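You operate a simulated robot arm through the tools that you are given. There is no shell and no other tool.

You run a simulated robot arm. Do the job below in one go: nothing can be reset, and whatever is moved stays where it is left.

JOB
Set the stapler dial to the brown arm pad's label and staple the pad twice.
Fine: load the tray while it is out, hands clear of the nose (60 N); both staples flush, tray out again.

It is judged by the outcome, as a careful person would: the job done as asked, and still so three seconds after it is handed in. It fails if anything else is knocked over, pushed out of place, dropped, spilled or broken.

ROBOT AND FRAMES
A 7-joint arm with a two-finger parallel gripper, fixed in place. Base frame: the origin is on the floor under the middle of its stand, x ahead of it, y to its left, z up; the work surface is at about z = 0.8. Units: m, degrees, N and s.
It reaches about 1.247 m from its shoulder. Its first joint turns from -132.0 to 132.0 degrees. Payload 3.91 kg.
The tool frame sits at the grasp point between the pads (the TCP): z along the fingers, y along the line on which they close. The tips reach 0.03 m beyond it. Largest opening 0.11 m; finger width 0.02, thickness 0.01; the body of the gripper, 0.048 by 0.112 m, starts 0.055 m behind the TCP.
Orientation is that of the tool frame in the base frame, as a unit quaternion [w, x, y, z]. With the fingers straight down and closing along the base's y, the tool's x points along the base's -x, its y along +y and its z along -z.

CONTROLS
- The arm moves only by the tool nudge_tool. Its argument "plan" is a list of rows, each an object of numbers (a shift or turn left out is 0, a gripper value left out holds the last): "dx", "dy", "dz": the shift along the tool's x, y, z in units of 500 mm (1.0 is 500 mm); "rx", "ry", "rz": the turn, a rotation vector about the tool's x, y, z in units of 45 degrees (1.0 is 45 degrees); "hand": the finger opening in m, from 0 to 0.11. In form: [{"dx": .., "dy": .., "dz": .., "rx": .., "ry": .., "rz": .., "hand": ..}, ...]. A call has 1 to 20 rows; each row is the pose to reach, as a shift and turn from the pose commanded when the call began, along the tool's axes at that moment. A call with a number of a shift or a turn outside -1 to 1 is refused whole. A row lasts 0.2 s, in which the tool goes at most 0.05 m and 8.6 degrees; a call with a longer step from one row to the next is refused whole, and so is a gripper value outside its range. Where a pose cannot be reached the arm comes as near as it can. A force on the tool above 90 N (or 10 N above the force at the start of the call, whichever is more), or a blocked arm, ends the call early, and 0.2 s more pass. Each finger travels about 0.108 m/s and halts on what it meets, pressing with about 40 N; the grip force reading is that of the motor and also rises with nothing between the fingers. The clock runs only during rows and for 0.2 s after the last one: add rows that repeat a pose to give the fingers time. It gives the time, the measured TCP pose, the force on the tool (base axes), the opening and the grip force at its end, in the units of the frame above (readings bear some noise), with the torque about the TCP (base axes, N m) and any sound that the robot's microphone picked up.
- Cameras (640 x 400 px; columns grow to the right, rows downward): "scene" is fixed at [0.405, 0.4973, 1.5586]; the picture's right is [-0.43, 0.90, 0.00], its down [0.90, 0.43, -0.05] and it looks along [-0.04, -0.02, -1.00] (base axes); focal length 274 px, centre (320, 200). "wrist" rides on the gripper at [0.072, 0.017, -0.103] in the tool frame; the picture's right is [-0.23, 0.97, 0.00], its down [-0.76, -0.18, -0.62] and it looks along [-0.61, -0.14, 0.78] (tool axes); focal length 222 px, centre (320, 200). There is no depth. A picture from a camera that has moved, and an enlarged one, comes with that camera's place and axes in the base frame and with its lens. The place of the scene camera against the robot may be out by one fixed shift of up to 0.012 m in any direction.
- capture(camera): a new picture of that camera. It takes no simulated time.
- close_up(camera, box): a new picture of the part [left, top, right, bottom] of that camera's present view, enlarged. It takes no simulated time.
- sign_off(): hands the job in; it is judged then, once.

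Places have to be worked out from the pictures, the camera data and where the tool is seen. Open the gripper and draw the arm clear of the work before you hand the job in, unless the task says otherwise.

The tools are called after "Emit:" as name(argument=value, ...) on one line, values as JSON. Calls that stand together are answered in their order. nudge_tool: Moves the arm, as the interface text tells. Its arguments: {"type":"object","properties":{"plan":{"type":"array","items":{"type":"object","properties":{"dx":{"type":"number"},"dy":{"type":"number"},"dz":{"type":"number"},"rx":{"type":"number"},"ry":{"type":"number"},"rz":{"type":"number"},"hand":{"type":"number"}}}}},"required":["plan"]} The other tools are called the same way: capture (camera) takes a picture; close_up (camera, box) takes an enlarged picture of a part of a camera's view; sign_off () hands the job in.

At the start:

```text
t: 0.0
tcp_pos: [0.3721, 0.3982, 1.2658]
tcp_rot: [0.0, -0.002, 1.0, 0.0]
wrist_force: [0.1, -0.2, 0.3]
wrist_torque: [0.03, -0.01, -0.02]
opening: 0.11
grip_force: 0.0
```

scene: 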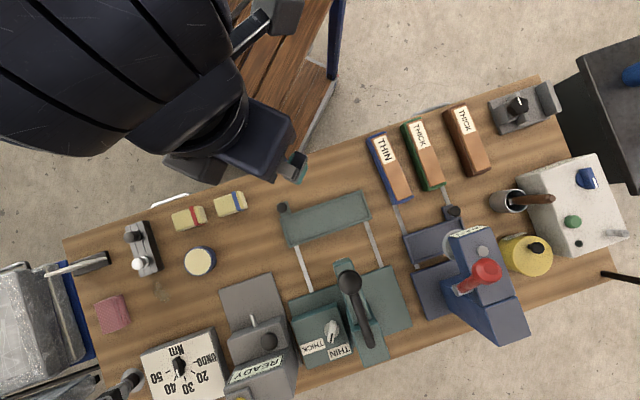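
wrist: 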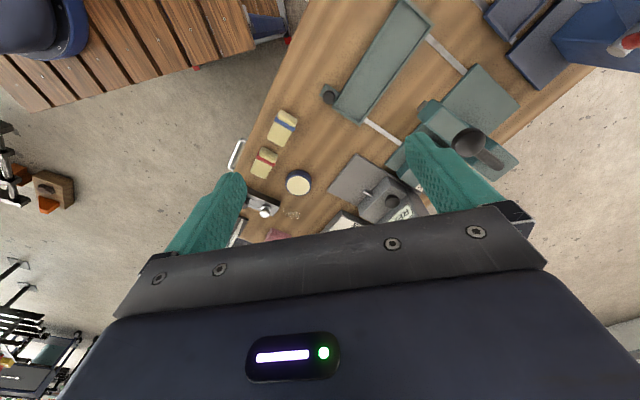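

The scene shows a bench with three pads (blue, green, brown edges), a green machine with a tray and a dial THICK/THIN, and a blue machine with a red handle. I'll look closer at several parts before moving.

Emit:
close_up(camera="scene", box=[260, 180, 420, 380])

Emit:
close_up(camera="scene", box=[350, 80, 510, 220])

Emit:
close_up(camera="scene", box=[380, 180, 560, 350])

Emit:
close_up(camera="scene", box=[80, 200, 310, 400])

Emit:
close_up(camera="scene", box=[470, 70, 640, 290])

```text
2.00 times, centred on (340, 280) of scene
camera zoom: at [0.405, 0.4973, 1.5586], right [-0.43, 0.9, 0.0], down [0.9, 0.43, -0.05], along [-0.04, -0.02, -1.0], focal length 549 px, centre (280, 40)
```

zoom: 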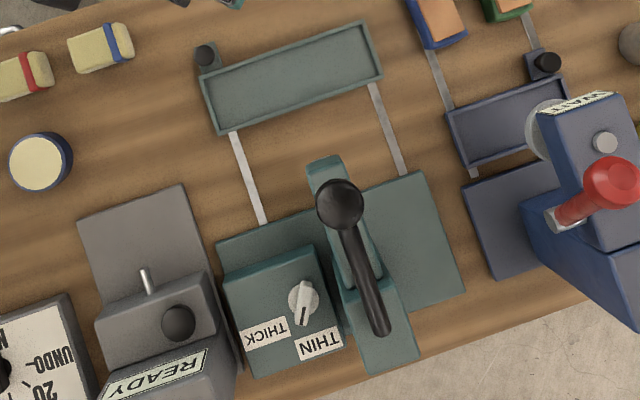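

```text
2.86 times, centred on (430, 150) of scene
camera zoom: at [0.405, 0.4973, 1.5586], right [-0.43, 0.9, 0.0], down [0.9, 0.43, -0.05], along [-0.04, -0.02, -1.0], focal length 784 px, centre (6, 343)
```

zoom: 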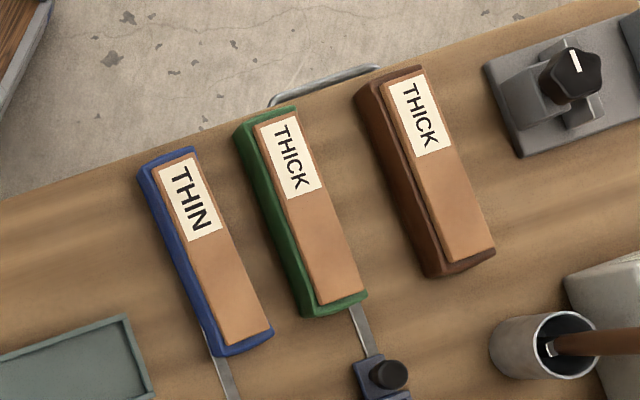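

```text
2.35 times, centred on (470, 265) of scene
camera zoom: at [0.405, 0.4973, 1.5586], right [-0.43, 0.9, 0.0], down [0.9, 0.43, -0.05], along [-0.04, -0.02, -1.0], focal length 646 px, centre (-33, 47)
```

zoom: 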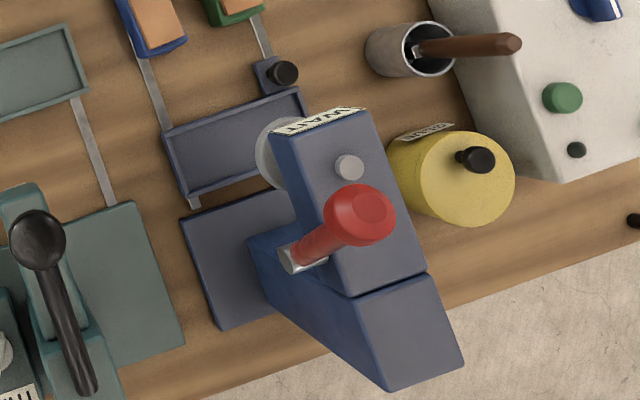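

```text
2.00 times, centred on (195, 300) of scene
camera zoom: at [0.405, 0.4973, 1.5586], right [-0.43, 0.9, 0.0], down [0.9, 0.43, -0.05], along [-0.04, -0.02, -1.0], focal length 549 px, centre (570, 0)
```

zoom: 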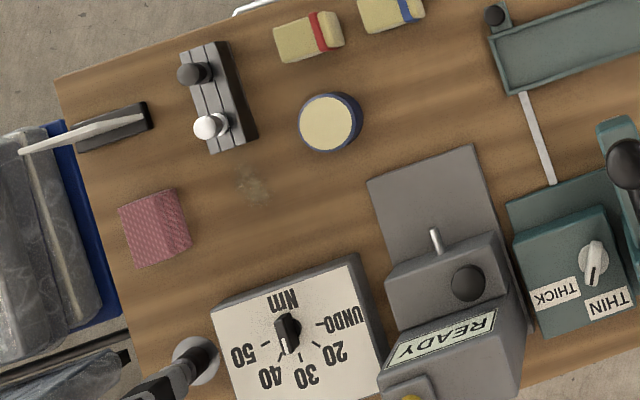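

```text
1.82 times, centred on (555, 180) of scene
camera zoom: at [0.405, 0.4973, 1.5586], right [-0.43, 0.9, 0.0], down [0.9, 0.43, -0.05], along [-0.04, -0.02, -1.0], focal length 499 px, centre (-107, 236)
```

zoom: 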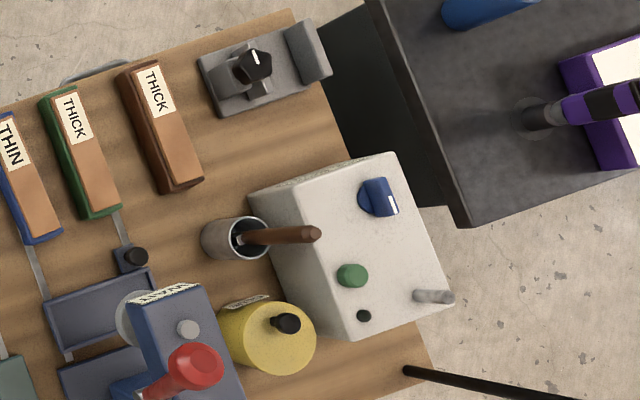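

The brown pad (third from the left) is labelled THICK. The green machine with the THIN/THICK dial looks like the stapler, and its tray is out. I'll raise over the bench and turn the tool 45° to line up with the bench, then look at the pads with the wrist camera.

Emit:
nudge_tool(plan=[{"dx": 0.0744, "dy": 0.0444, "dz": 0.0132, "rz": -0.1, "hand": 0.11}, {"dx": 0.1488, "dy": 0.0888, "dz": 0.0264, "rz": -0.2}, {"dx": 0.2232, "dy": 0.1332, "dz": 0.0396, "rz": -0.3}, {"dx": 0.2976, "dy": 0.1776, "dz": 0.0528, "rz": -0.4}, {"dx": 0.372, "dy": 0.222, "dz": 0.066, "rz": -0.5}, {"dx": 0.4464, "dy": 0.2664, "dz": 0.0792, "rz": -0.6}, {"dx": 0.5208, "dy": 0.3108, "dz": 0.0924, "rz": -0.7}, {"dx": 0.5952, "dy": 0.3552, "dz": 0.1056, "rz": -0.8}, {"dx": 0.6696, "dy": 0.3996, "dz": 0.1188, "rz": -0.9}, {"dx": 0.744, "dy": 0.444, "dz": 0.132, "rz": -1.0}, {"dx": 0.744, "dy": 0.444, "dz": 0.132, "rz": -1.0}])

```text
t: 2.4
tcp_pos: [0.0008, 0.6221, 1.2006]
tcp_rot: [0.001, -0.384, 0.923, 0.0]
wrist_force: [0.2, -0.9, 0.9]
wrist_torque: [0.0, 0.03, 0.01]
opening: 0.1102
grip_force: 0.1
```

The arm is now at about (0.00, 0.62, 1.20), facing along the bench depth. Next I'll take pictures.

Emit:
capture(camera="wrist")

Emit:
capture(camera="scene")

```text
taken
camera wrist: at [-0.0616, 0.582, 1.3032], right [-0.53, 0.85, 0.0], down [0.66, 0.41, 0.62], along [0.53, 0.33, -0.78], focal length 222 px, centre (320, 200)
```

wrist: 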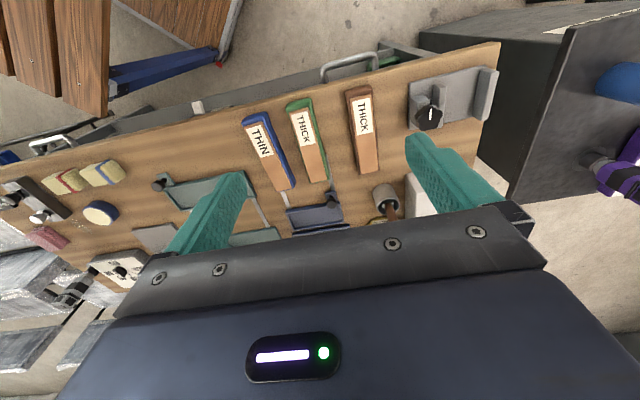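

```text
taken
```

scene: 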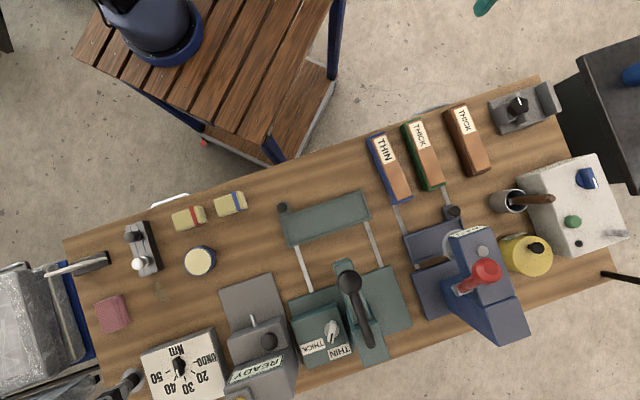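

The pads are visible in the wrist view. I'll enlarge that area to measure the brown pad, and enlarge the dial in the scene view too.

Emit:
close_up(camera="wrist", box=[230, 70, 420, 190])

Emit:
close_up(camera="scene", box=[285, 290, 365, 370])

Emit:
close_up(camera="scene", box=[430, 90, 510, 190])

Emit:
close_up(camera="scene", box=[265, 180, 425, 320])

```text
3.33 times, centred on (325, 130) of wrist
camera zoom: at [-0.0616, 0.582, 1.3032], right [-0.53, 0.85, 0.0], down [0.66, 0.41, 0.62], along [0.53, 0.33, -0.78], focal length 740 px, centre (303, 433)
```

zoom: 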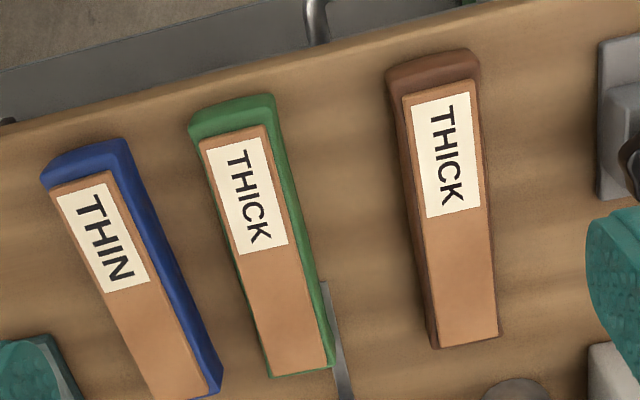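

```text
5.00 times, centred on (325, 330) of scene
camera zoom: at [0.405, 0.4973, 1.5586], right [-0.43, 0.9, 0.0], down [0.9, 0.43, -0.05], along [-0.04, -0.02, -1.0], focal length 1372 px, centre (295, -450)
```

zoom: 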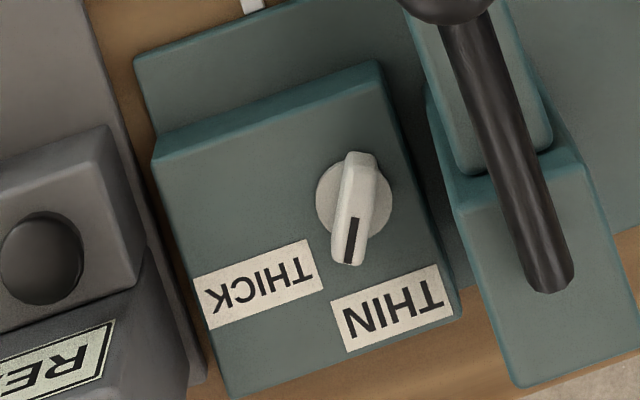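

```text
4.00 times, centred on (470, 140) of scene
camera zoom: at [0.405, 0.4973, 1.5586], right [-0.43, 0.9, 0.0], down [0.9, 0.43, -0.05], along [-0.04, -0.02, -1.0], focal length 1098 px, centre (-280, 440)
```

zoom: 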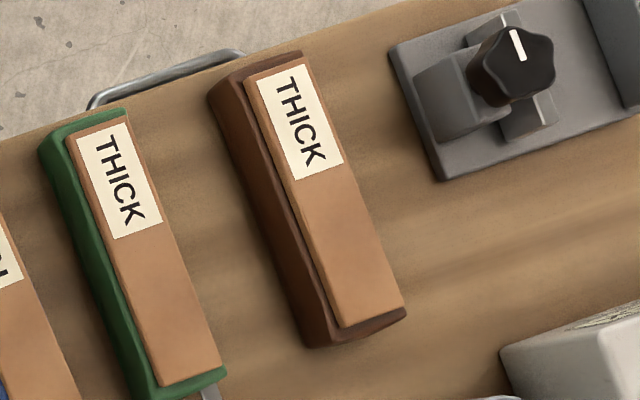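

```text
2.86 times, centred on (345, 250) of scene
camera zoom: at [0.405, 0.4973, 1.5586], right [-0.43, 0.9, 0.0], down [0.9, 0.43, -0.05], along [-0.04, -0.02, -1.0], focal length 784 px, centre (249, 57)
```

zoom: 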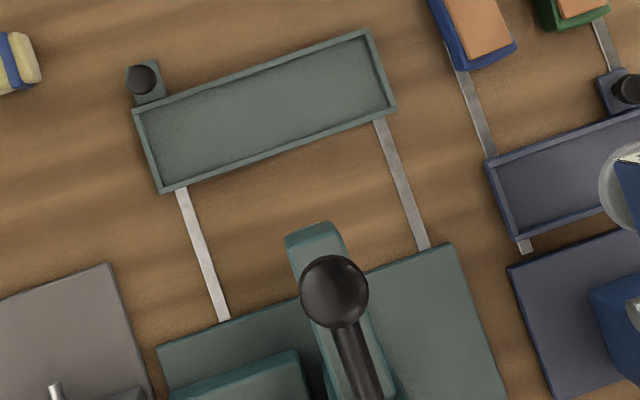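

The board on the brown pad measures about 0.177 × 0.043 m, centred near (0.056, 0.772) with its top at z≈0.84. The dial pointer seems to sit between the two labels, so I'll move over the stapler for a closer look at the dial, lever and tray.

Emit:
nudge_tool(plan=[{"dx": -0.0604, "dy": -0.0655}, {"dx": -0.1208, "dy": -0.1311}, {"dx": -0.1812, "dy": -0.1966}, {"dx": -0.2415, "dy": -0.2622}, {"dx": -0.3019, "dy": -0.3277}, {"dx": -0.3623, "dy": -0.3932}, {"dx": -0.4227, "dy": -0.4588}, {"dx": -0.4831, "dy": -0.5243}, {"dx": -0.5435, "dy": -0.5899}, {"dx": -0.6038, "dy": -0.6554}, {"dx": -0.6642, "dy": -0.7209}, {"dx": -0.7246, "dy": -0.7865}, {"dx": -0.785, "dy": -0.852}, {"dx": -0.785, "dy": -0.852}])

```text
t: 5.4
tcp_pos: [0.58, 0.5971, 1.1968]
tcp_rot: [0.0, -0.383, 0.924, 0.0]
wrist_force: [-0.1, 0.2, -0.3]
wrist_torque: [-0.02, -0.03, -0.01]
opening: 0.1101
grip_force: 0.1
```

The arm is over the stapler now, so I'll take wrist pictures.

Emit:
capture(camera="wrist")

Emit:
close_up(camera="wrist", box=[210, 40, 450, 190])

```text
taken
camera wrist: at [0.5184, 0.5573, 1.3003], right [-0.53, 0.85, 0.0], down [0.66, 0.41, 0.62], along [0.53, 0.33, -0.78], focal length 222 px, centre (320, 200)
```

wrist: 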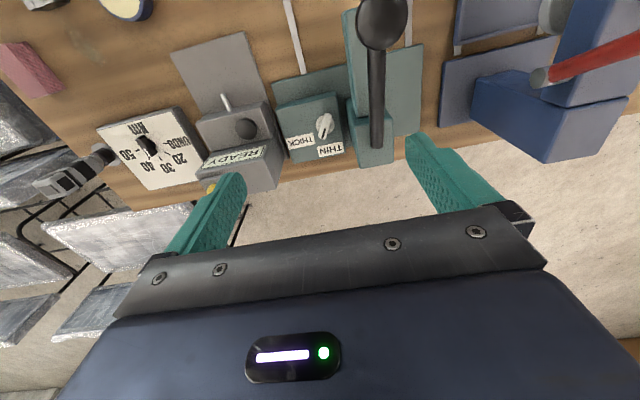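

```text
2.67 times, centred on (330, 115) of wrist
camera zoom: at [0.5184, 0.5573, 1.3003], right [-0.53, 0.85, 0.0], down [0.66, 0.41, 0.62], along [0.53, 0.33, -0.78], focal length 592 px, centre (293, 427)
```

zoom: 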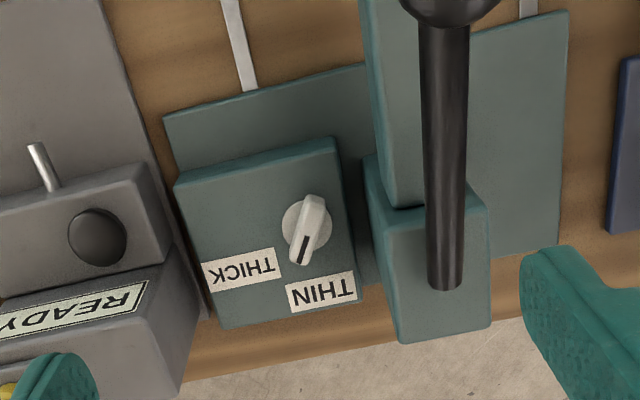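

I need the heights of the lever, column and dial box for clearance. I'll enlarge the stapler further.

Emit:
close_up(camera="wrist", box=[265, 80, 425, 190])

Emit:
close_up(camera="wrist", box=[300, 80, 360, 165])

Emit:
close_up(camera="wrist", box=[330, 0, 440, 100])

```text
3.64 times, centred on (345, 135) of wrist
camera zoom: at [0.5184, 0.5573, 1.3003], right [-0.53, 0.85, 0.0], down [0.66, 0.41, 0.62], along [0.53, 0.33, -0.78], focal length 808 px, centre (229, 436)
```

zoom: 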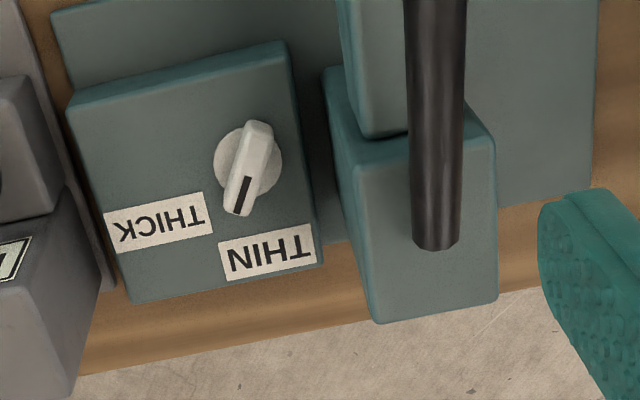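

```text
4.71 times, centred on (330, 122) of wrist
camera zoom: at [0.5184, 0.5573, 1.3003], right [-0.53, 0.85, 0.0], down [0.66, 0.41, 0.62], along [0.53, 0.33, -0.78], focal length 1045 px, centre (273, 565)
```

zoom: 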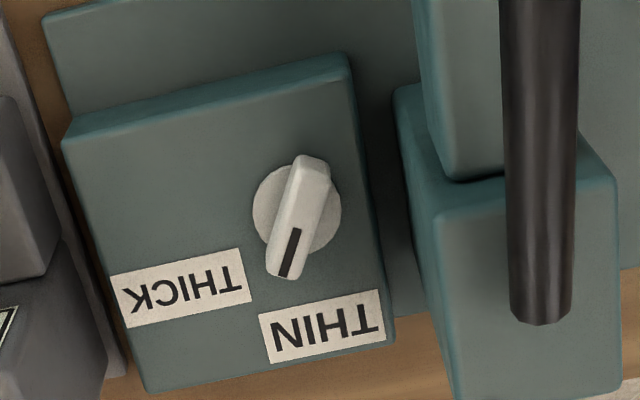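

```text
4.00 times, centred on (385, 50) of wrist
camera zoom: at [0.5184, 0.5573, 1.3003], right [-0.53, 0.85, 0.0], down [0.66, 0.41, 0.62], along [0.53, 0.33, -0.78], focal length 888 px, centre (60, 800)
```

zoom: 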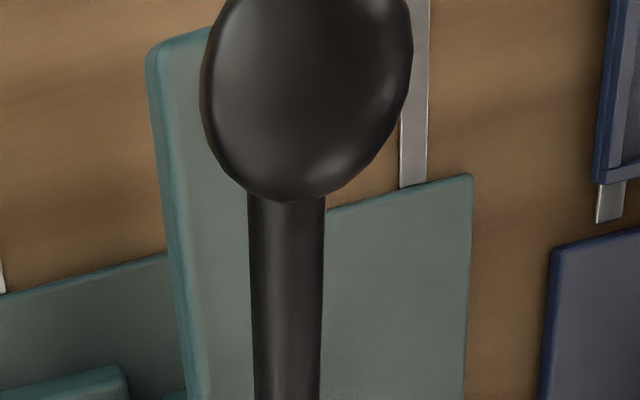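

Next I need a second, lower wrist view from another spot to fix the heights of the dial box and column. I'll move lower and to the left of the stapler, with the tool turned back.

Emit:
nudge_tool(plan=[{"dx": 0.004, "dy": -0.0323, "dz": 0.039, "rz": 0.1667}, {"dx": 0.0081, "dy": -0.0646, "dz": 0.078, "rz": 0.3333}, {"dx": 0.0121, "dy": -0.0969, "dz": 0.117, "rz": 0.5}, {"dx": 0.0161, "dy": -0.1292, "dz": 0.156, "rz": 0.6667}, {"dx": 0.0202, "dy": -0.1615, "dz": 0.195, "rz": 0.8333}, {"dx": 0.0242, "dy": -0.1938, "dz": 0.234, "rz": 1.0}, {"dx": 0.0242, "dy": -0.1938, "dz": 0.234, "rz": 1.0}])

Emit:
capture(camera="wrist")

Emit:
close_up(camera="wrist", box=[360, 10, 520, 110])

```text
t: 7.0
tcp_pos: [0.6385, 0.5206, 1.0815]
tcp_rot: [0.0, -0.001, 1.0, -0.001]
wrist_force: [0.6, 1.1, -0.4]
wrist_torque: [0.0, 0.03, 0.03]
opening: 0.1098
grip_force: 0.2
```

```text
taken
camera wrist: at [0.5671, 0.5382, 1.1842], right [0.23, 0.97, 0.0], down [0.76, -0.18, 0.62], along [0.61, -0.14, -0.78], focal length 222 px, centre (320, 200)
```

wrist: 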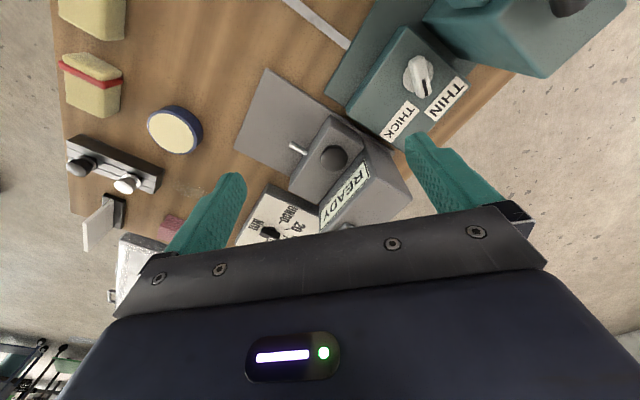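

```text
4.00 times, centred on (440, 60) of wrist
camera zoom: at [0.5671, 0.5382, 1.1842], right [0.23, 0.97, 0.0], down [0.76, -0.18, 0.62], along [0.61, -0.14, -0.78], focal length 888 px, centre (-160, 760)
```

zoom: 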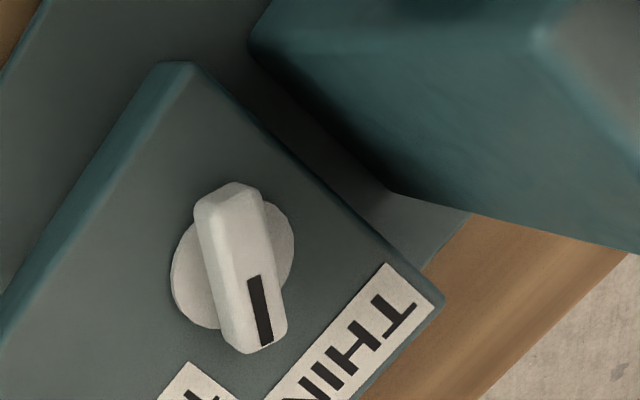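

From the two wrist views I get a dial box top at z≈0.848, the knob at about (0.651, 0.651) with its top near 0.866, and the column top near z≈0.966. I'll check the scene view to see how bulky the wrist and camera housing are before going in close.

Emit:
capture(camera="scene")

Emit:
close_up(camera="scene", box=[180, 180, 400, 380])

```text
taken
```

scene: 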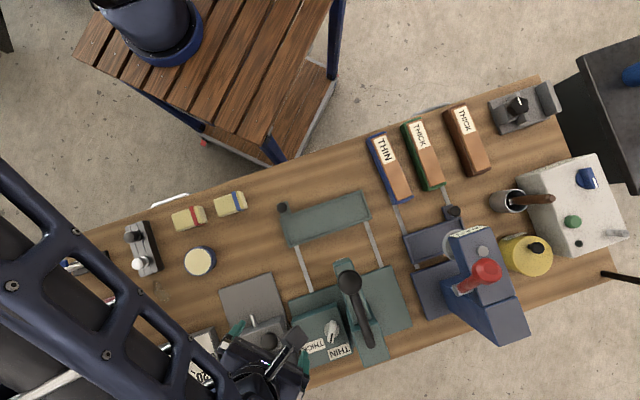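

```text
2.00 times, centred on (290, 280) of scene
camera zoom: at [0.405, 0.4973, 1.5586], right [-0.43, 0.9, 0.0], down [0.9, 0.43, -0.05], along [-0.04, -0.02, -1.0], focal length 549 px, centre (380, 40)
```

zoom: 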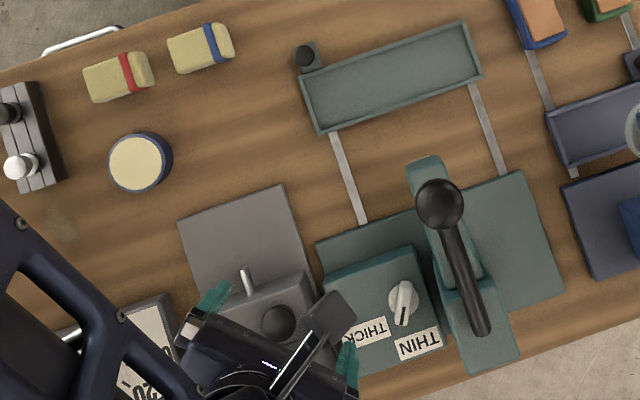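

The scene shows a camera housing offset on the tool's +x side, so it must stay off the stapler's lever side when I work the dial. I'll rise a little and turn the tool counter-clockwise (seen from above) so the housing ends up on the far side from the lever.

Emit:
nudge_tool(plan=[{"dz": -0.0233, "rz": -0.1667, "hand": 0.06}, {"dz": -0.0467, "rz": -0.3333}, {"dz": -0.07, "rz": -0.5}, {"dz": -0.0933, "rz": -0.6667}, {"dz": -0.1167, "rz": -0.8333}, {"dz": -0.14, "rz": -1.0}, {"dz": -0.14, "rz": -1.0}])

Emit:
nudge_tool(plan=[{"rz": -0.1667, "hand": 0.02}, {"rz": -0.3333}, {"rz": -0.5}, {"rz": -0.6667}, {"rz": -0.8333}, {"rz": -1.0}, {"rz": -1.0}])

Emit:
nudge_tool(plan=[{"rz": -0.1667, "hand": 0.0}, {"rz": -0.3333}, {"rz": -0.5}, {"rz": -0.6667}, {"rz": -0.8333}, {"rz": -1.0}, {"rz": -1.0}])

```text
t: 8.6
tcp_pos: [0.6372, 0.518, 1.1517]
tcp_rot: [0.0, -0.384, 0.923, 0.0]
wrist_force: [0.7, -0.7, -0.6]
wrist_torque: [0.03, -0.03, -0.01]
opening: 0.0599
grip_force: 0.1
```

```text
t: 10.2
tcp_pos: [0.6376, 0.5212, 1.1514]
tcp_rot: [0.0, 0.709, -0.705, 0.001]
wrist_force: [0.4, 0.7, -0.6]
wrist_torque: [0.0, -0.03, -0.02]
opening: 0.0199
grip_force: 0.0
```

```text
t: 11.8
tcp_pos: [0.6393, 0.5212, 1.1509]
tcp_rot: [0.0, 0.924, -0.381, 0.0]
wrist_force: [0.5, -0.9, 0.4]
wrist_torque: [0.0, 0.02, -0.03]
opening: 0.0002
grip_force: 37.9
```

The turn worked: tool y is now at 225°, with the fingers closed. I'll move over the start point beside the dial pointer, on the lever side, staying high at TCP z≈1.02, and look again.

Emit:
nudge_tool(plan=[{"dx": -0.038, "dy": -0.0531, "dz": 0.0524, "hand": 0.0}, {"dx": -0.0761, "dy": -0.1062, "dz": 0.1048}, {"dx": -0.1141, "dy": -0.1592, "dz": 0.1572}, {"dx": -0.1522, "dy": -0.2123, "dz": 0.2096}, {"dx": -0.1902, "dy": -0.2654, "dz": 0.262}, {"dx": -0.1902, "dy": -0.2654, "dz": 0.262}])

Emit:
capture(camera="wrist")

Emit:
capture(camera="scene")

```text
t: 13.2
tcp_pos: [0.6671, 0.6813, 1.023]
tcp_rot: [0.001, 0.924, -0.382, -0.001]
wrist_force: [0.3, -0.2, -0.4]
wrist_torque: [-0.02, 0.01, 0.0]
opening: 0.0002
grip_force: 38.0
```

```text
taken
camera wrist: at [0.7081, 0.6179, 1.1254], right [-0.85, -0.53, 0.0], down [-0.41, 0.66, 0.62], along [-0.33, 0.53, -0.78], focal length 222 px, centre (320, 200)
```

wrist: 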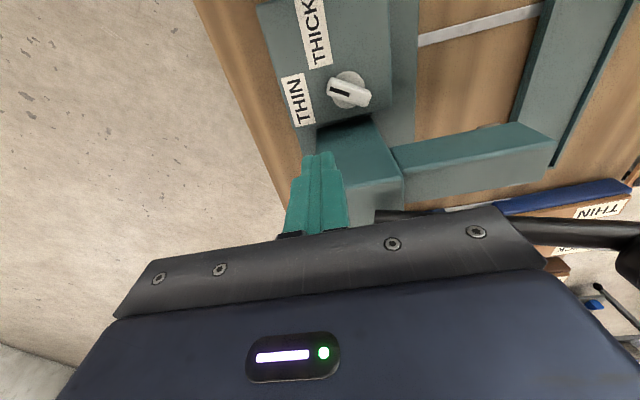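

```text
taken
```

scene: 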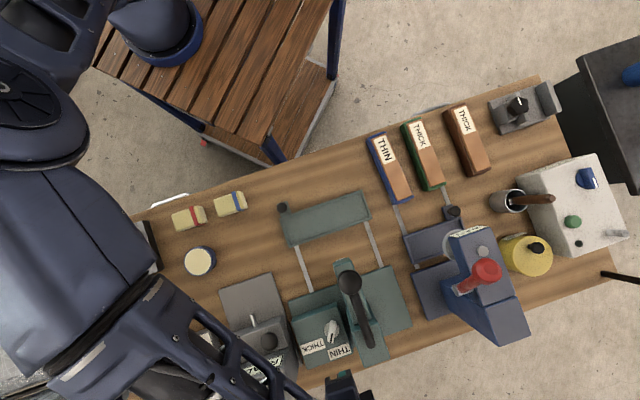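

The closed fingertip is above the column side of the dial. I'll enlarge the dial in this view to refine the geometry.

Emit:
close_up(camera="wrist", box=[270, 30, 420, 170])

```text
2.86 times, centred on (345, 100) of wrist
camera zoom: at [0.7081, 0.6179, 1.1254], right [-0.85, -0.53, 0.0], down [-0.41, 0.66, 0.62], along [-0.33, 0.53, -0.78], focal length 635 px, centre (249, 486)
```

zoom: 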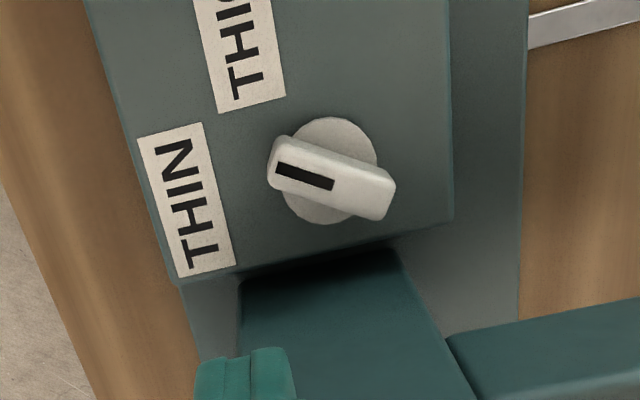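

The knob centre is about (0.650, 0.652) with its top near z 0.866. The pointer is at about 16° in base, and the THICK label lies at about -22°, so it needs roughly 38° clockwise. I'll lower to TCP z≈0.93 beside the pointer first and check.

Emit:
nudge_tool(plan=[{"dx": -0.0025, "dy": 0.001, "dz": 0.06, "hand": 0.0}, {"dx": -0.005, "dy": 0.002, "dz": 0.12}, {"dx": -0.0074, "dy": 0.003, "dz": 0.1816}, {"dx": -0.0074, "dy": 0.003, "dz": 0.1816}])

Emit:
close_up(camera="wrist", box=[240, 0, 440, 200])

```text
t: 14.2
tcp_pos: [0.6616, 0.6838, 0.9302]
tcp_rot: [0.0, 0.924, -0.382, 0.0]
wrist_force: [0.5, 0.2, 0.6]
wrist_torque: [0.01, 0.02, 0.0]
opening: 0.0
grip_force: 37.7
```

```text
2.00 times, centred on (340, 100) of wrist
camera zoom: at [0.7024, 0.6202, 1.0329], right [-0.85, -0.53, 0.0], down [-0.41, 0.66, 0.62], along [-0.33, 0.53, -0.78], focal length 444 px, centre (280, 400)
```

zoom: 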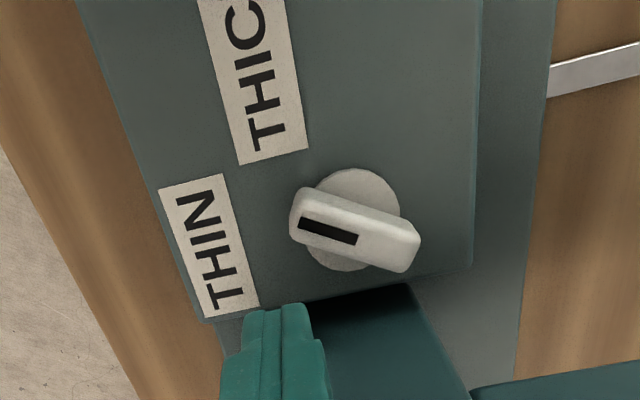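

The tip line is slightly too far toward the pointer's end, so I'll shift 4 mm along the bar toward its centre. Then I'll lower to TCP z≈0.889, which puts the tip at about 0.859, below the knob top and above the skirt.

Emit:
nudge_tool(plan=[{"dy": 0.008, "dz": 0.02, "hand": 0.0}, {"dy": 0.008, "dz": 0.04}, {"dy": 0.008, "dz": 0.06}, {"dy": 0.008, "dz": 0.082}, {"dy": 0.008, "dz": 0.082}])

Emit:
close_up(camera="wrist", box=[240, 0, 440, 200])

```text
t: 15.1
tcp_pos: [0.6619, 0.6839, 0.9109]
tcp_rot: [-0.009, 0.924, -0.382, 0.001]
wrist_force: [2.5, 3.7, 20.0]
wrist_torque: [0.0, 0.88, -0.19]
opening: 0.0
grip_force: 37.5
stopped in row 4: the force on the tool passed its limit at 108 N (the readings are from after the stop); the commanded pose is now the measured one
```

```text
2.00 times, centred on (340, 100) of wrist
camera zoom: at [0.7009, 0.6189, 1.013], right [-0.85, -0.53, -0.02], down [-0.42, 0.65, 0.63], along [-0.32, 0.54, -0.78], focal length 444 px, centre (280, 400)
```

zoom: 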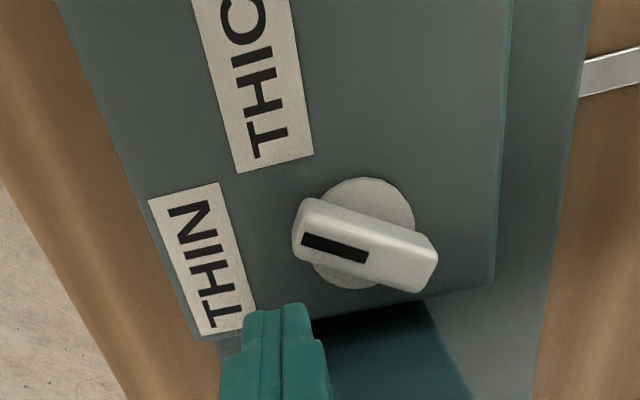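

The stop came at TCP z≈0.911, where the gripper body is level with the column top (0.966), and the torque puts the contact on the column side, not at the dial. I'll back straight up, then tilt the tool about 12° so the body leans away from the column.

Emit:
nudge_tool(plan=[{"dz": -0.08, "hand": 0.0}, {"dz": -0.16}, {"dx": 0.007, "dy": 0.005, "dz": -0.16, "rx": -0.011, "ry": -0.13}, {"dx": 0.0139, "dy": 0.0096, "dz": -0.16, "rx": -0.0217, "ry": -0.26}, {"dx": 0.0139, "dy": 0.0096, "dz": -0.16, "rx": -0.0217, "ry": -0.26}])

Emit:
capture(camera="wrist")

Emit:
capture(camera="scene")

```text
t: 16.3
tcp_pos: [0.6621, 0.6742, 0.9877]
tcp_rot: [-0.038, 0.919, -0.38, -0.098]
wrist_force: [0.8, 0.4, 0.3]
wrist_torque: [0.02, 0.0, -0.01]
opening: 0.0
grip_force: 37.8
```

```text
taken
camera wrist: at [0.7172, 0.5966, 1.0736], right [-0.84, -0.53, 0.05], down [-0.31, 0.56, 0.77], along [-0.44, 0.63, -0.64], focal length 222 px, centre (320, 200)
```

wrist: 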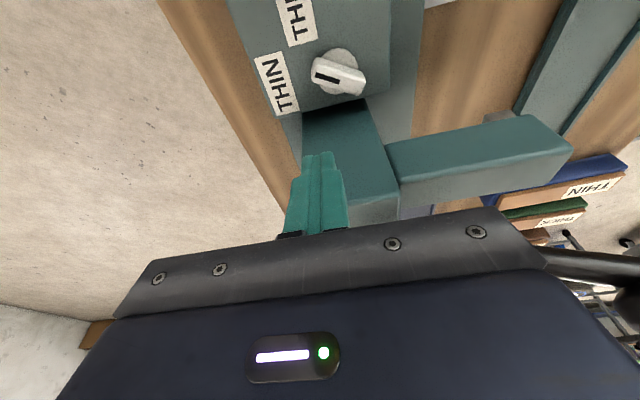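

```text
taken
```

scene: 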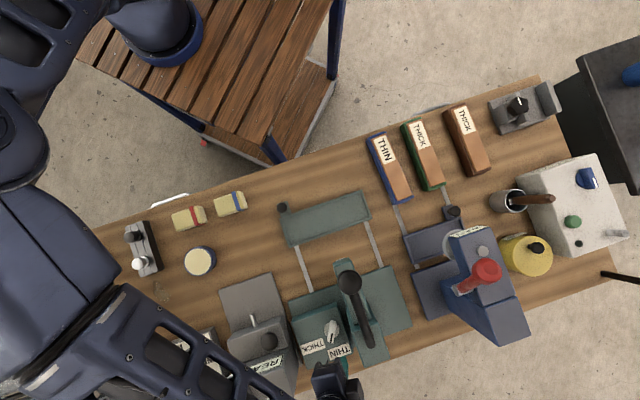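

Nothing has shifted in the scene. Now I'll lower the tilted tool vertically in small steps, stopping about 4 cm short to check for contact.

Emit:
nudge_tool(plan=[{"dx": 0.0076, "dy": -0.0006, "dz": 0.0392, "hand": 0.0}, {"dx": 0.0153, "dy": -0.0012, "dz": 0.0783}, {"dx": 0.0229, "dy": -0.0018, "dz": 0.1175}, {"dx": 0.0229, "dy": -0.0018, "dz": 0.1175}])

Emit:
close_up(camera="wrist", box=[240, 0, 440, 200])

```text
t: 17.3
tcp_pos: [0.6629, 0.6755, 0.9285]
tcp_rot: [-0.037, 0.919, -0.38, -0.096]
wrist_force: [-0.4, -0.3, 0.1]
wrist_torque: [0.01, -0.05, 0.03]
opening: 0.0002
grip_force: 37.7
```

```text
2.00 times, centred on (340, 100) of wrist
camera zoom: at [0.7168, 0.5976, 1.0132], right [-0.84, -0.53, 0.05], down [-0.31, 0.56, 0.77], along [-0.44, 0.63, -0.64], focal length 444 px, centre (280, 400)
```

zoom: 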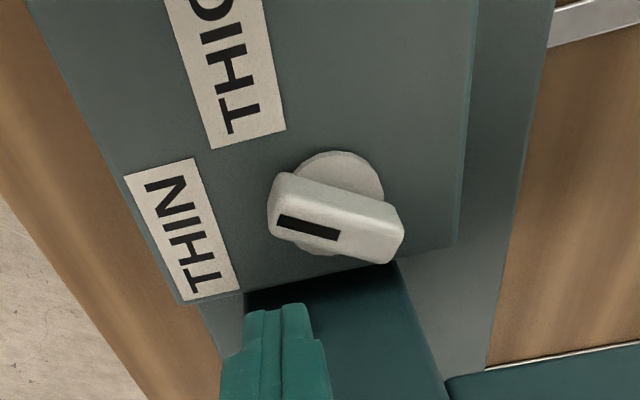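

The path down is clear and the tip lines up beside the pointer. I'll lower the last 4 cm in 1 cm steps.

Emit:
nudge_tool(plan=[{"dx": 0.0038, "dy": -0.0003, "dz": 0.0196, "hand": 0.0}, {"dx": 0.0076, "dy": -0.0006, "dz": 0.0392}, {"dx": 0.0115, "dy": -0.0009, "dz": 0.0587}, {"dx": 0.0153, "dy": -0.0012, "dz": 0.0783}, {"dx": 0.0153, "dy": -0.0012, "dz": 0.0783}])

Emit:
close_up(camera="wrist", box=[240, 0, 440, 200])

```text
t: 18.5
tcp_pos: [0.6615, 0.6753, 0.8889]
tcp_rot: [-0.038, 0.919, -0.38, -0.097]
wrist_force: [-0.4, 0.7, 1.0]
wrist_torque: [0.0, 0.01, -0.03]
opening: 0.0001
grip_force: 37.8
```

```text
2.00 times, centred on (340, 100) of wrist
camera zoom: at [0.717, 0.5985, 0.9735], right [-0.84, -0.53, 0.05], down [-0.31, 0.56, 0.77], along [-0.44, 0.63, -0.64], focal length 444 px, centre (280, 400)
```

zoom: 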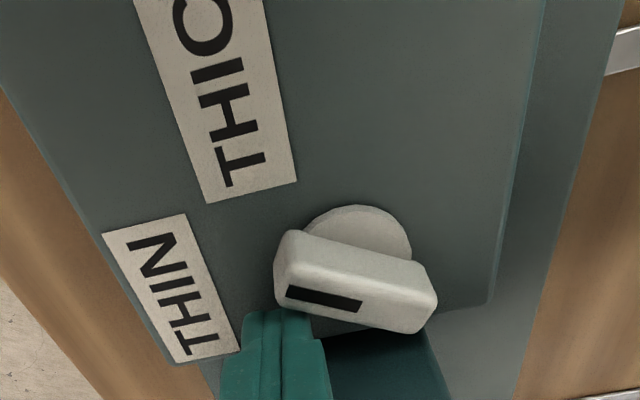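

The tip now sits beside the pointer on the lever side with no contact. I'll push it toward THICK along a small arc, about 16 mm in total, and check the result.

Emit:
nudge_tool(plan=[{"dx": 0.0079, "dy": 0.001, "dz": -0.0017, "hand": 0.0}, {"dx": 0.0158, "dy": 0.002, "dz": -0.0034}, {"dx": 0.0234, "dy": 0.0034, "dz": -0.005}, {"dx": 0.031, "dy": 0.0048, "dz": -0.0066}, {"dx": 0.031, "dy": 0.0048, "dz": -0.0066}])

Emit:
close_up(camera="wrist", box=[240, 0, 440, 200])

```text
t: 19.7
tcp_pos: [0.6681, 0.6648, 0.8865]
tcp_rot: [-0.039, 0.919, -0.379, -0.098]
wrist_force: [-5.7, 41.1, -13.1]
wrist_torque: [0.73, 0.04, -0.16]
opening: 0.0
grip_force: 37.7
```

```text
2.00 times, centred on (340, 100) of wrist
camera zoom: at [0.7244, 0.5886, 0.9731], right [-0.84, -0.54, 0.05], down [-0.31, 0.56, 0.77], along [-0.44, 0.63, -0.64], focal length 444 px, centre (280, 400)
```

zoom: 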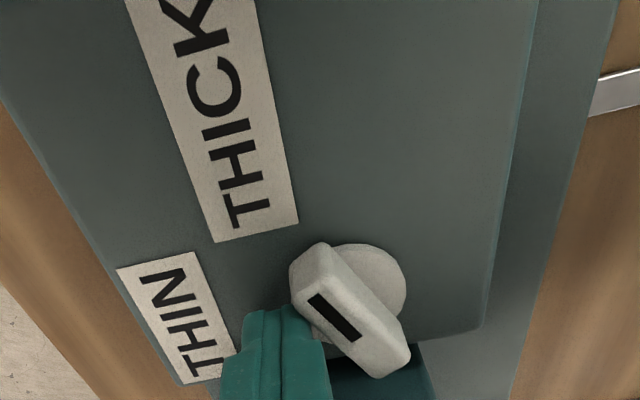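

The pointer now reads about -21°, aimed at the THICK label, and the 41 N reading shows the tip is still pressing on it. I'll back the tip off, lift straight up, and check that the dial stays put.

Emit:
nudge_tool(plan=[{"dx": -0.008, "dy": -0.001, "dz": 0.0017, "hand": 0.0}, {"dx": -0.0158, "dy": -0.002, "dz": 0.0034}, {"dx": -0.0283, "dy": -0.0017, "dz": -0.0553}, {"dx": -0.0409, "dy": -0.0014, "dz": -0.114}, {"dx": -0.0576, "dy": -0.001, "dz": -0.1922}, {"dx": -0.0576, "dy": -0.001, "dz": -0.1922}])

Emit:
close_up(camera="wrist", box=[240, 0, 440, 200])

Emit:
close_up(camera="scene", box=[285, 290, 365, 370])

```text
t: 21.1
tcp_pos: [0.6689, 0.6698, 0.9867]
tcp_rot: [-0.037, 0.919, -0.38, -0.098]
wrist_force: [0.0, 0.0, 0.5]
wrist_torque: [-0.01, 0.0, 0.05]
opening: 0.0
grip_force: 37.7
```

```text
2.00 times, centred on (340, 100) of wrist
camera zoom: at [0.7221, 0.5929, 1.0728], right [-0.84, -0.53, 0.05], down [-0.31, 0.56, 0.77], along [-0.44, 0.63, -0.64], focal length 444 px, centre (280, 400)
```

zoom: 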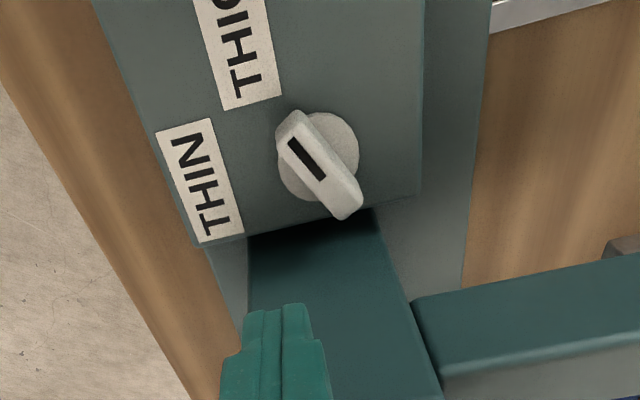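

```text
5.00 times, centred on (325, 330) of scene
camera zoom: at [0.405, 0.4973, 1.5586], right [-0.43, 0.9, 0.0], down [0.9, 0.43, -0.05], along [-0.04, -0.02, -1.0], focal length 1372 px, centre (295, -450)
```

zoom: 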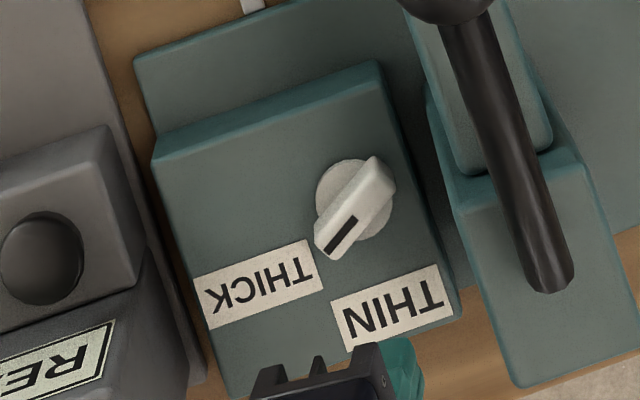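

The dial stays turned. I'll measure its angle more closely in both cameras to see whether it really points at THICK.

Emit:
close_up(camera="scene", box=[305, 310, 355, 350])

Emit:
close_up(camera="wrist", box=[280, 0, 370, 80])

```text
10.00 times, centred on (330, 330) of scene
camera zoom: at [0.405, 0.4973, 1.5586], right [-0.43, 0.9, 0.0], down [0.9, 0.43, -0.05], along [-0.04, -0.02, -1.0], focal length 2744 px, centre (220, -1100)
```

zoom: 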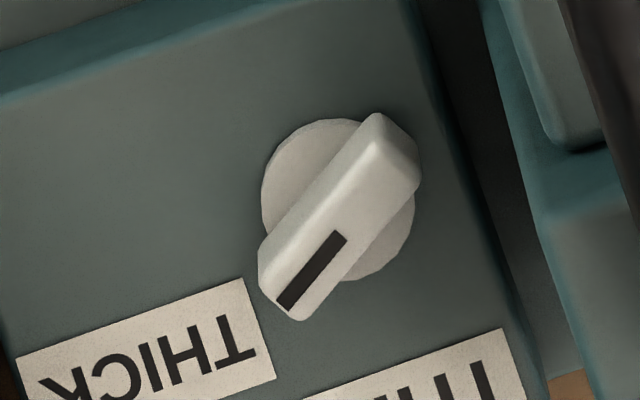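

```text
5.00 times, centred on (325, 40) of wrist
camera zoom: at [0.7221, 0.5929, 1.0728], right [-0.84, -0.53, 0.05], down [-0.31, 0.56, 0.77], along [-0.44, 0.63, -0.64], focal length 1111 px, centre (295, 1000)
```

zoom: 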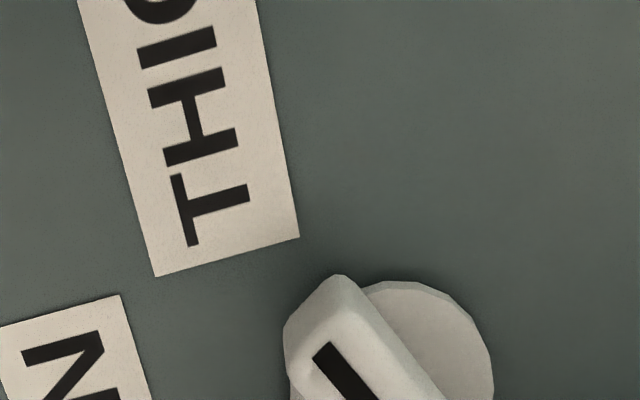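

The black pointer line is within about 7° of the THICK label centre, just shy of it. I'll lower beside it again and nudge a little further, reading the force to tell whether it's against a stop.

Emit:
nudge_tool(plan=[{"dx": 0.0139, "dy": -0.0003, "dz": 0.0652, "hand": 0.0}, {"dx": 0.0279, "dy": -0.0007, "dz": 0.1304}, {"dx": 0.0348, "dy": -0.0008, "dz": 0.163}, {"dx": 0.0418, "dy": -0.001, "dz": 0.1956}, {"dx": 0.0418, "dy": -0.001, "dz": 0.1956}])

Emit:
nudge_tool(plan=[{"dx": 0.0079, "dy": 0.001, "dz": -0.0017, "hand": 0.0}, {"dx": 0.0118, "dy": 0.0015, "dz": -0.0026}, {"dx": 0.0118, "dy": 0.0015, "dz": -0.0026}])

Emit:
close_up(camera="wrist", box=[240, 0, 440, 200])

```text
t: 22.3
tcp_pos: [0.6677, 0.6692, 0.8887]
tcp_rot: [-0.038, 0.919, -0.38, -0.097]
wrist_force: [0.6, 0.0, -0.3]
wrist_torque: [0.0, 0.0, 0.01]
opening: 0.0
grip_force: 37.1
```

```text
t: 23.1
tcp_pos: [0.67, 0.6669, 0.8879]
tcp_rot: [-0.039, 0.92, -0.379, -0.097]
wrist_force: [-1.7, 22.2, -3.9]
wrist_torque: [0.37, 0.01, -0.08]
opening: 0.0
grip_force: 37.8
```

```text
2.00 times, centred on (340, 100) of wrist
camera zoom: at [0.7254, 0.5886, 0.9735], right [-0.84, -0.53, 0.05], down [-0.31, 0.56, 0.77], along [-0.44, 0.63, -0.64], focal length 444 px, centre (280, 400)
```

zoom: 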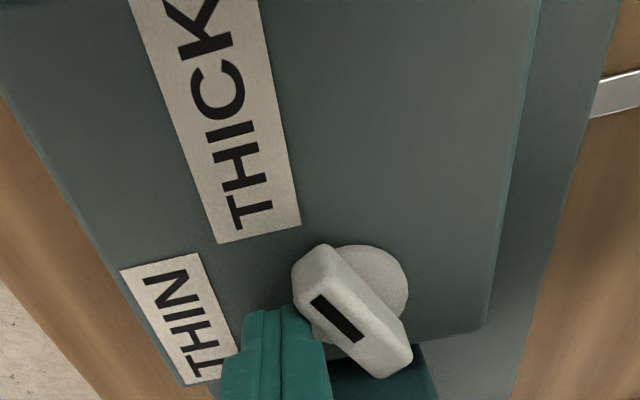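

The tip is in contact at 22 N and the dial has barely moved. I'll add another 4 mm of push and compare.

Emit:
nudge_tool(plan=[{"dx": 0.0039, "dy": 0.0005, "dz": -0.0008, "hand": 0.0}, {"dx": 0.0079, "dy": 0.001, "dz": -0.0017}, {"dx": 0.0079, "dy": 0.001, "dz": -0.0017}])

Emit:
close_up(camera="wrist", box=[240, 0, 440, 200])

Emit:
close_up(camera="scene", box=[305, 310, 355, 350])

```text
t: 23.9
tcp_pos: [0.6712, 0.6648, 0.888]
tcp_rot: [-0.04, 0.919, -0.379, -0.098]
wrist_force: [-3.6, 73.5, -6.5]
wrist_torque: [1.19, 0.03, -0.19]
opening: 0.0
grip_force: 37.4
```

```text
2.00 times, centred on (340, 100) of wrist
camera zoom: at [0.7257, 0.5876, 0.9737], right [-0.84, -0.54, 0.05], down [-0.31, 0.56, 0.77], along [-0.44, 0.63, -0.64], focal length 444 px, centre (280, 400)
```

zoom: 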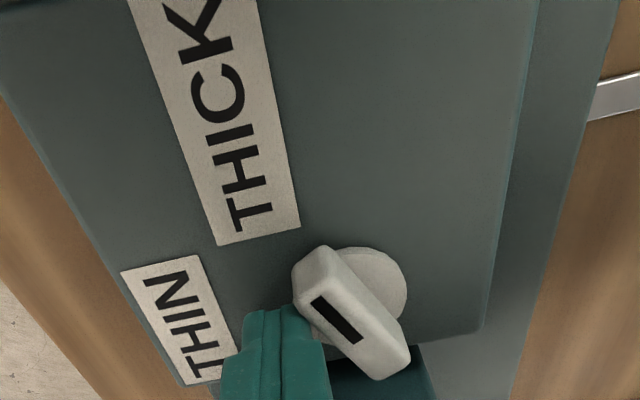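

```text
10.00 times, centred on (330, 330) of scene
camera zoom: at [0.405, 0.4973, 1.5586], right [-0.43, 0.9, 0.0], down [0.9, 0.43, -0.05], along [-0.04, -0.02, -1.0], focal length 2744 px, centre (220, -1100)
```

zoom: 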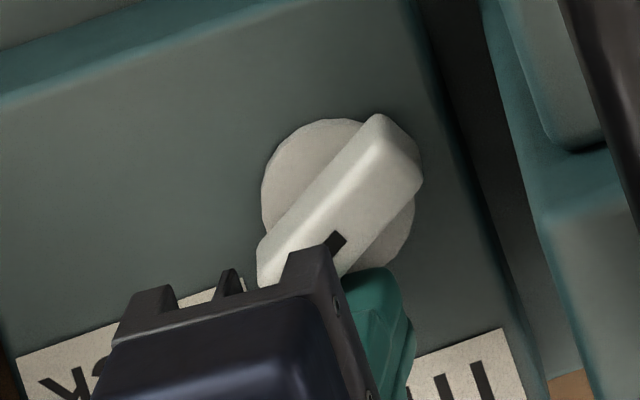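

At 73 N the dial no longer moves, so it is against its end stop at THICK. I'll back off gently, lift clear and level the tool.

Emit:
nudge_tool(plan=[{"dx": -0.0079, "dy": -0.001, "dz": 0.0017, "hand": 0.0}, {"dx": -0.0197, "dy": -0.0025, "dz": 0.0043}, {"dx": -0.0322, "dy": -0.0022, "dz": -0.0544}, {"dx": -0.0448, "dy": -0.0019, "dz": -0.113}, {"dx": -0.0615, "dy": -0.0015, "dz": -0.1912}, {"dx": -0.0824, "dy": -0.001, "dz": -0.289, "ry": 0.13}, {"dx": -0.1033, "dy": -0.0005, "dz": -0.3868, "ry": 0.267}, {"dx": -0.1033, "dy": -0.0005, "dz": -0.3868, "ry": 0.267}])

Emit:
close_up(camera="scene", box=[285, 290, 365, 370])

Emit:
capture(camera="wrist")

```text
t: 25.7
tcp_pos: [0.6656, 0.6701, 1.0896]
tcp_rot: [0.002, 0.924, -0.381, 0.0]
wrist_force: [0.0, 0.5, 0.9]
wrist_torque: [0.05, 0.02, 0.0]
opening: 0.0
grip_force: 37.3
```

```text
5.00 times, centred on (325, 330) of scene
camera zoom: at [0.405, 0.4973, 1.5586], right [-0.43, 0.9, 0.0], down [0.9, 0.43, -0.05], along [-0.04, -0.02, -1.0], focal length 1372 px, centre (295, -450)
```

zoom: 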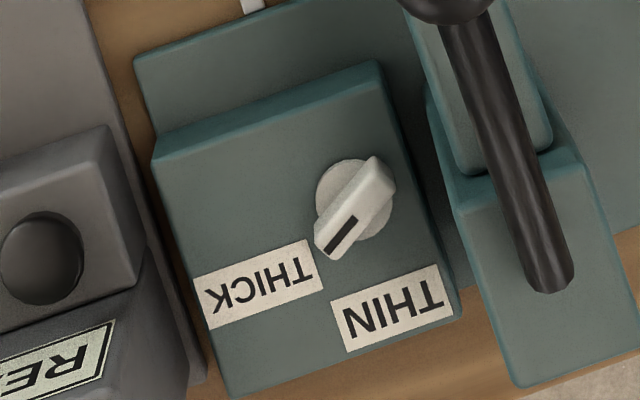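

```text
taken
camera wrist: at [0.7068, 0.6077, 1.192], right [-0.85, -0.53, 0.0], down [-0.41, 0.67, 0.62], along [-0.33, 0.52, -0.78], focal length 222 px, centre (320, 200)
```

wrist: 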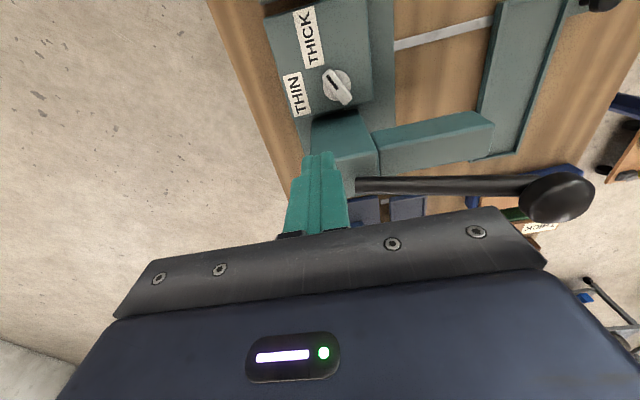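

The dial reads THICK. Now to the pad: I'll rise, move back over the tray side, and start turning the tool with the gripper opening.

Emit:
nudge_tool(plan=[{"dz": -0.09, "hand": 0.0}, {"dz": -0.18}, {"dz": -0.26}, {"dx": -0.0328, "dy": 0.0752, "dz": -0.26, "rz": 0.125, "hand": 0.11}, {"dx": -0.0656, "dy": 0.1505, "dz": -0.26, "rz": 0.25}, {"dx": -0.0984, "dy": 0.2257, "dz": -0.26, "rz": 0.375}, {"dx": -0.1312, "dy": 0.301, "dz": -0.26, "rz": 0.5}, {"dx": -0.164, "dy": 0.3762, "dz": -0.26, "rz": 0.625}, {"dx": -0.1968, "dy": 0.4515, "dz": -0.26, "rz": 0.75}, {"dx": -0.2296, "dy": 0.5267, "dz": -0.26, "rz": 0.875}, {"dx": -0.2624, "dy": 0.602, "dz": -0.26, "rz": 1.0}, {"dx": -0.2624, "dy": 0.602, "dz": -0.26, "rz": 1.0}])

```text
t: 28.3
tcp_pos: [0.3598, 0.5493, 1.2169]
tcp_rot: [0.001, 0.708, -0.706, 0.0]
wrist_force: [-0.2, -0.3, -0.3]
wrist_torque: [-0.01, 0.0, 0.01]
opening: 0.1099
grip_force: 0.0
```

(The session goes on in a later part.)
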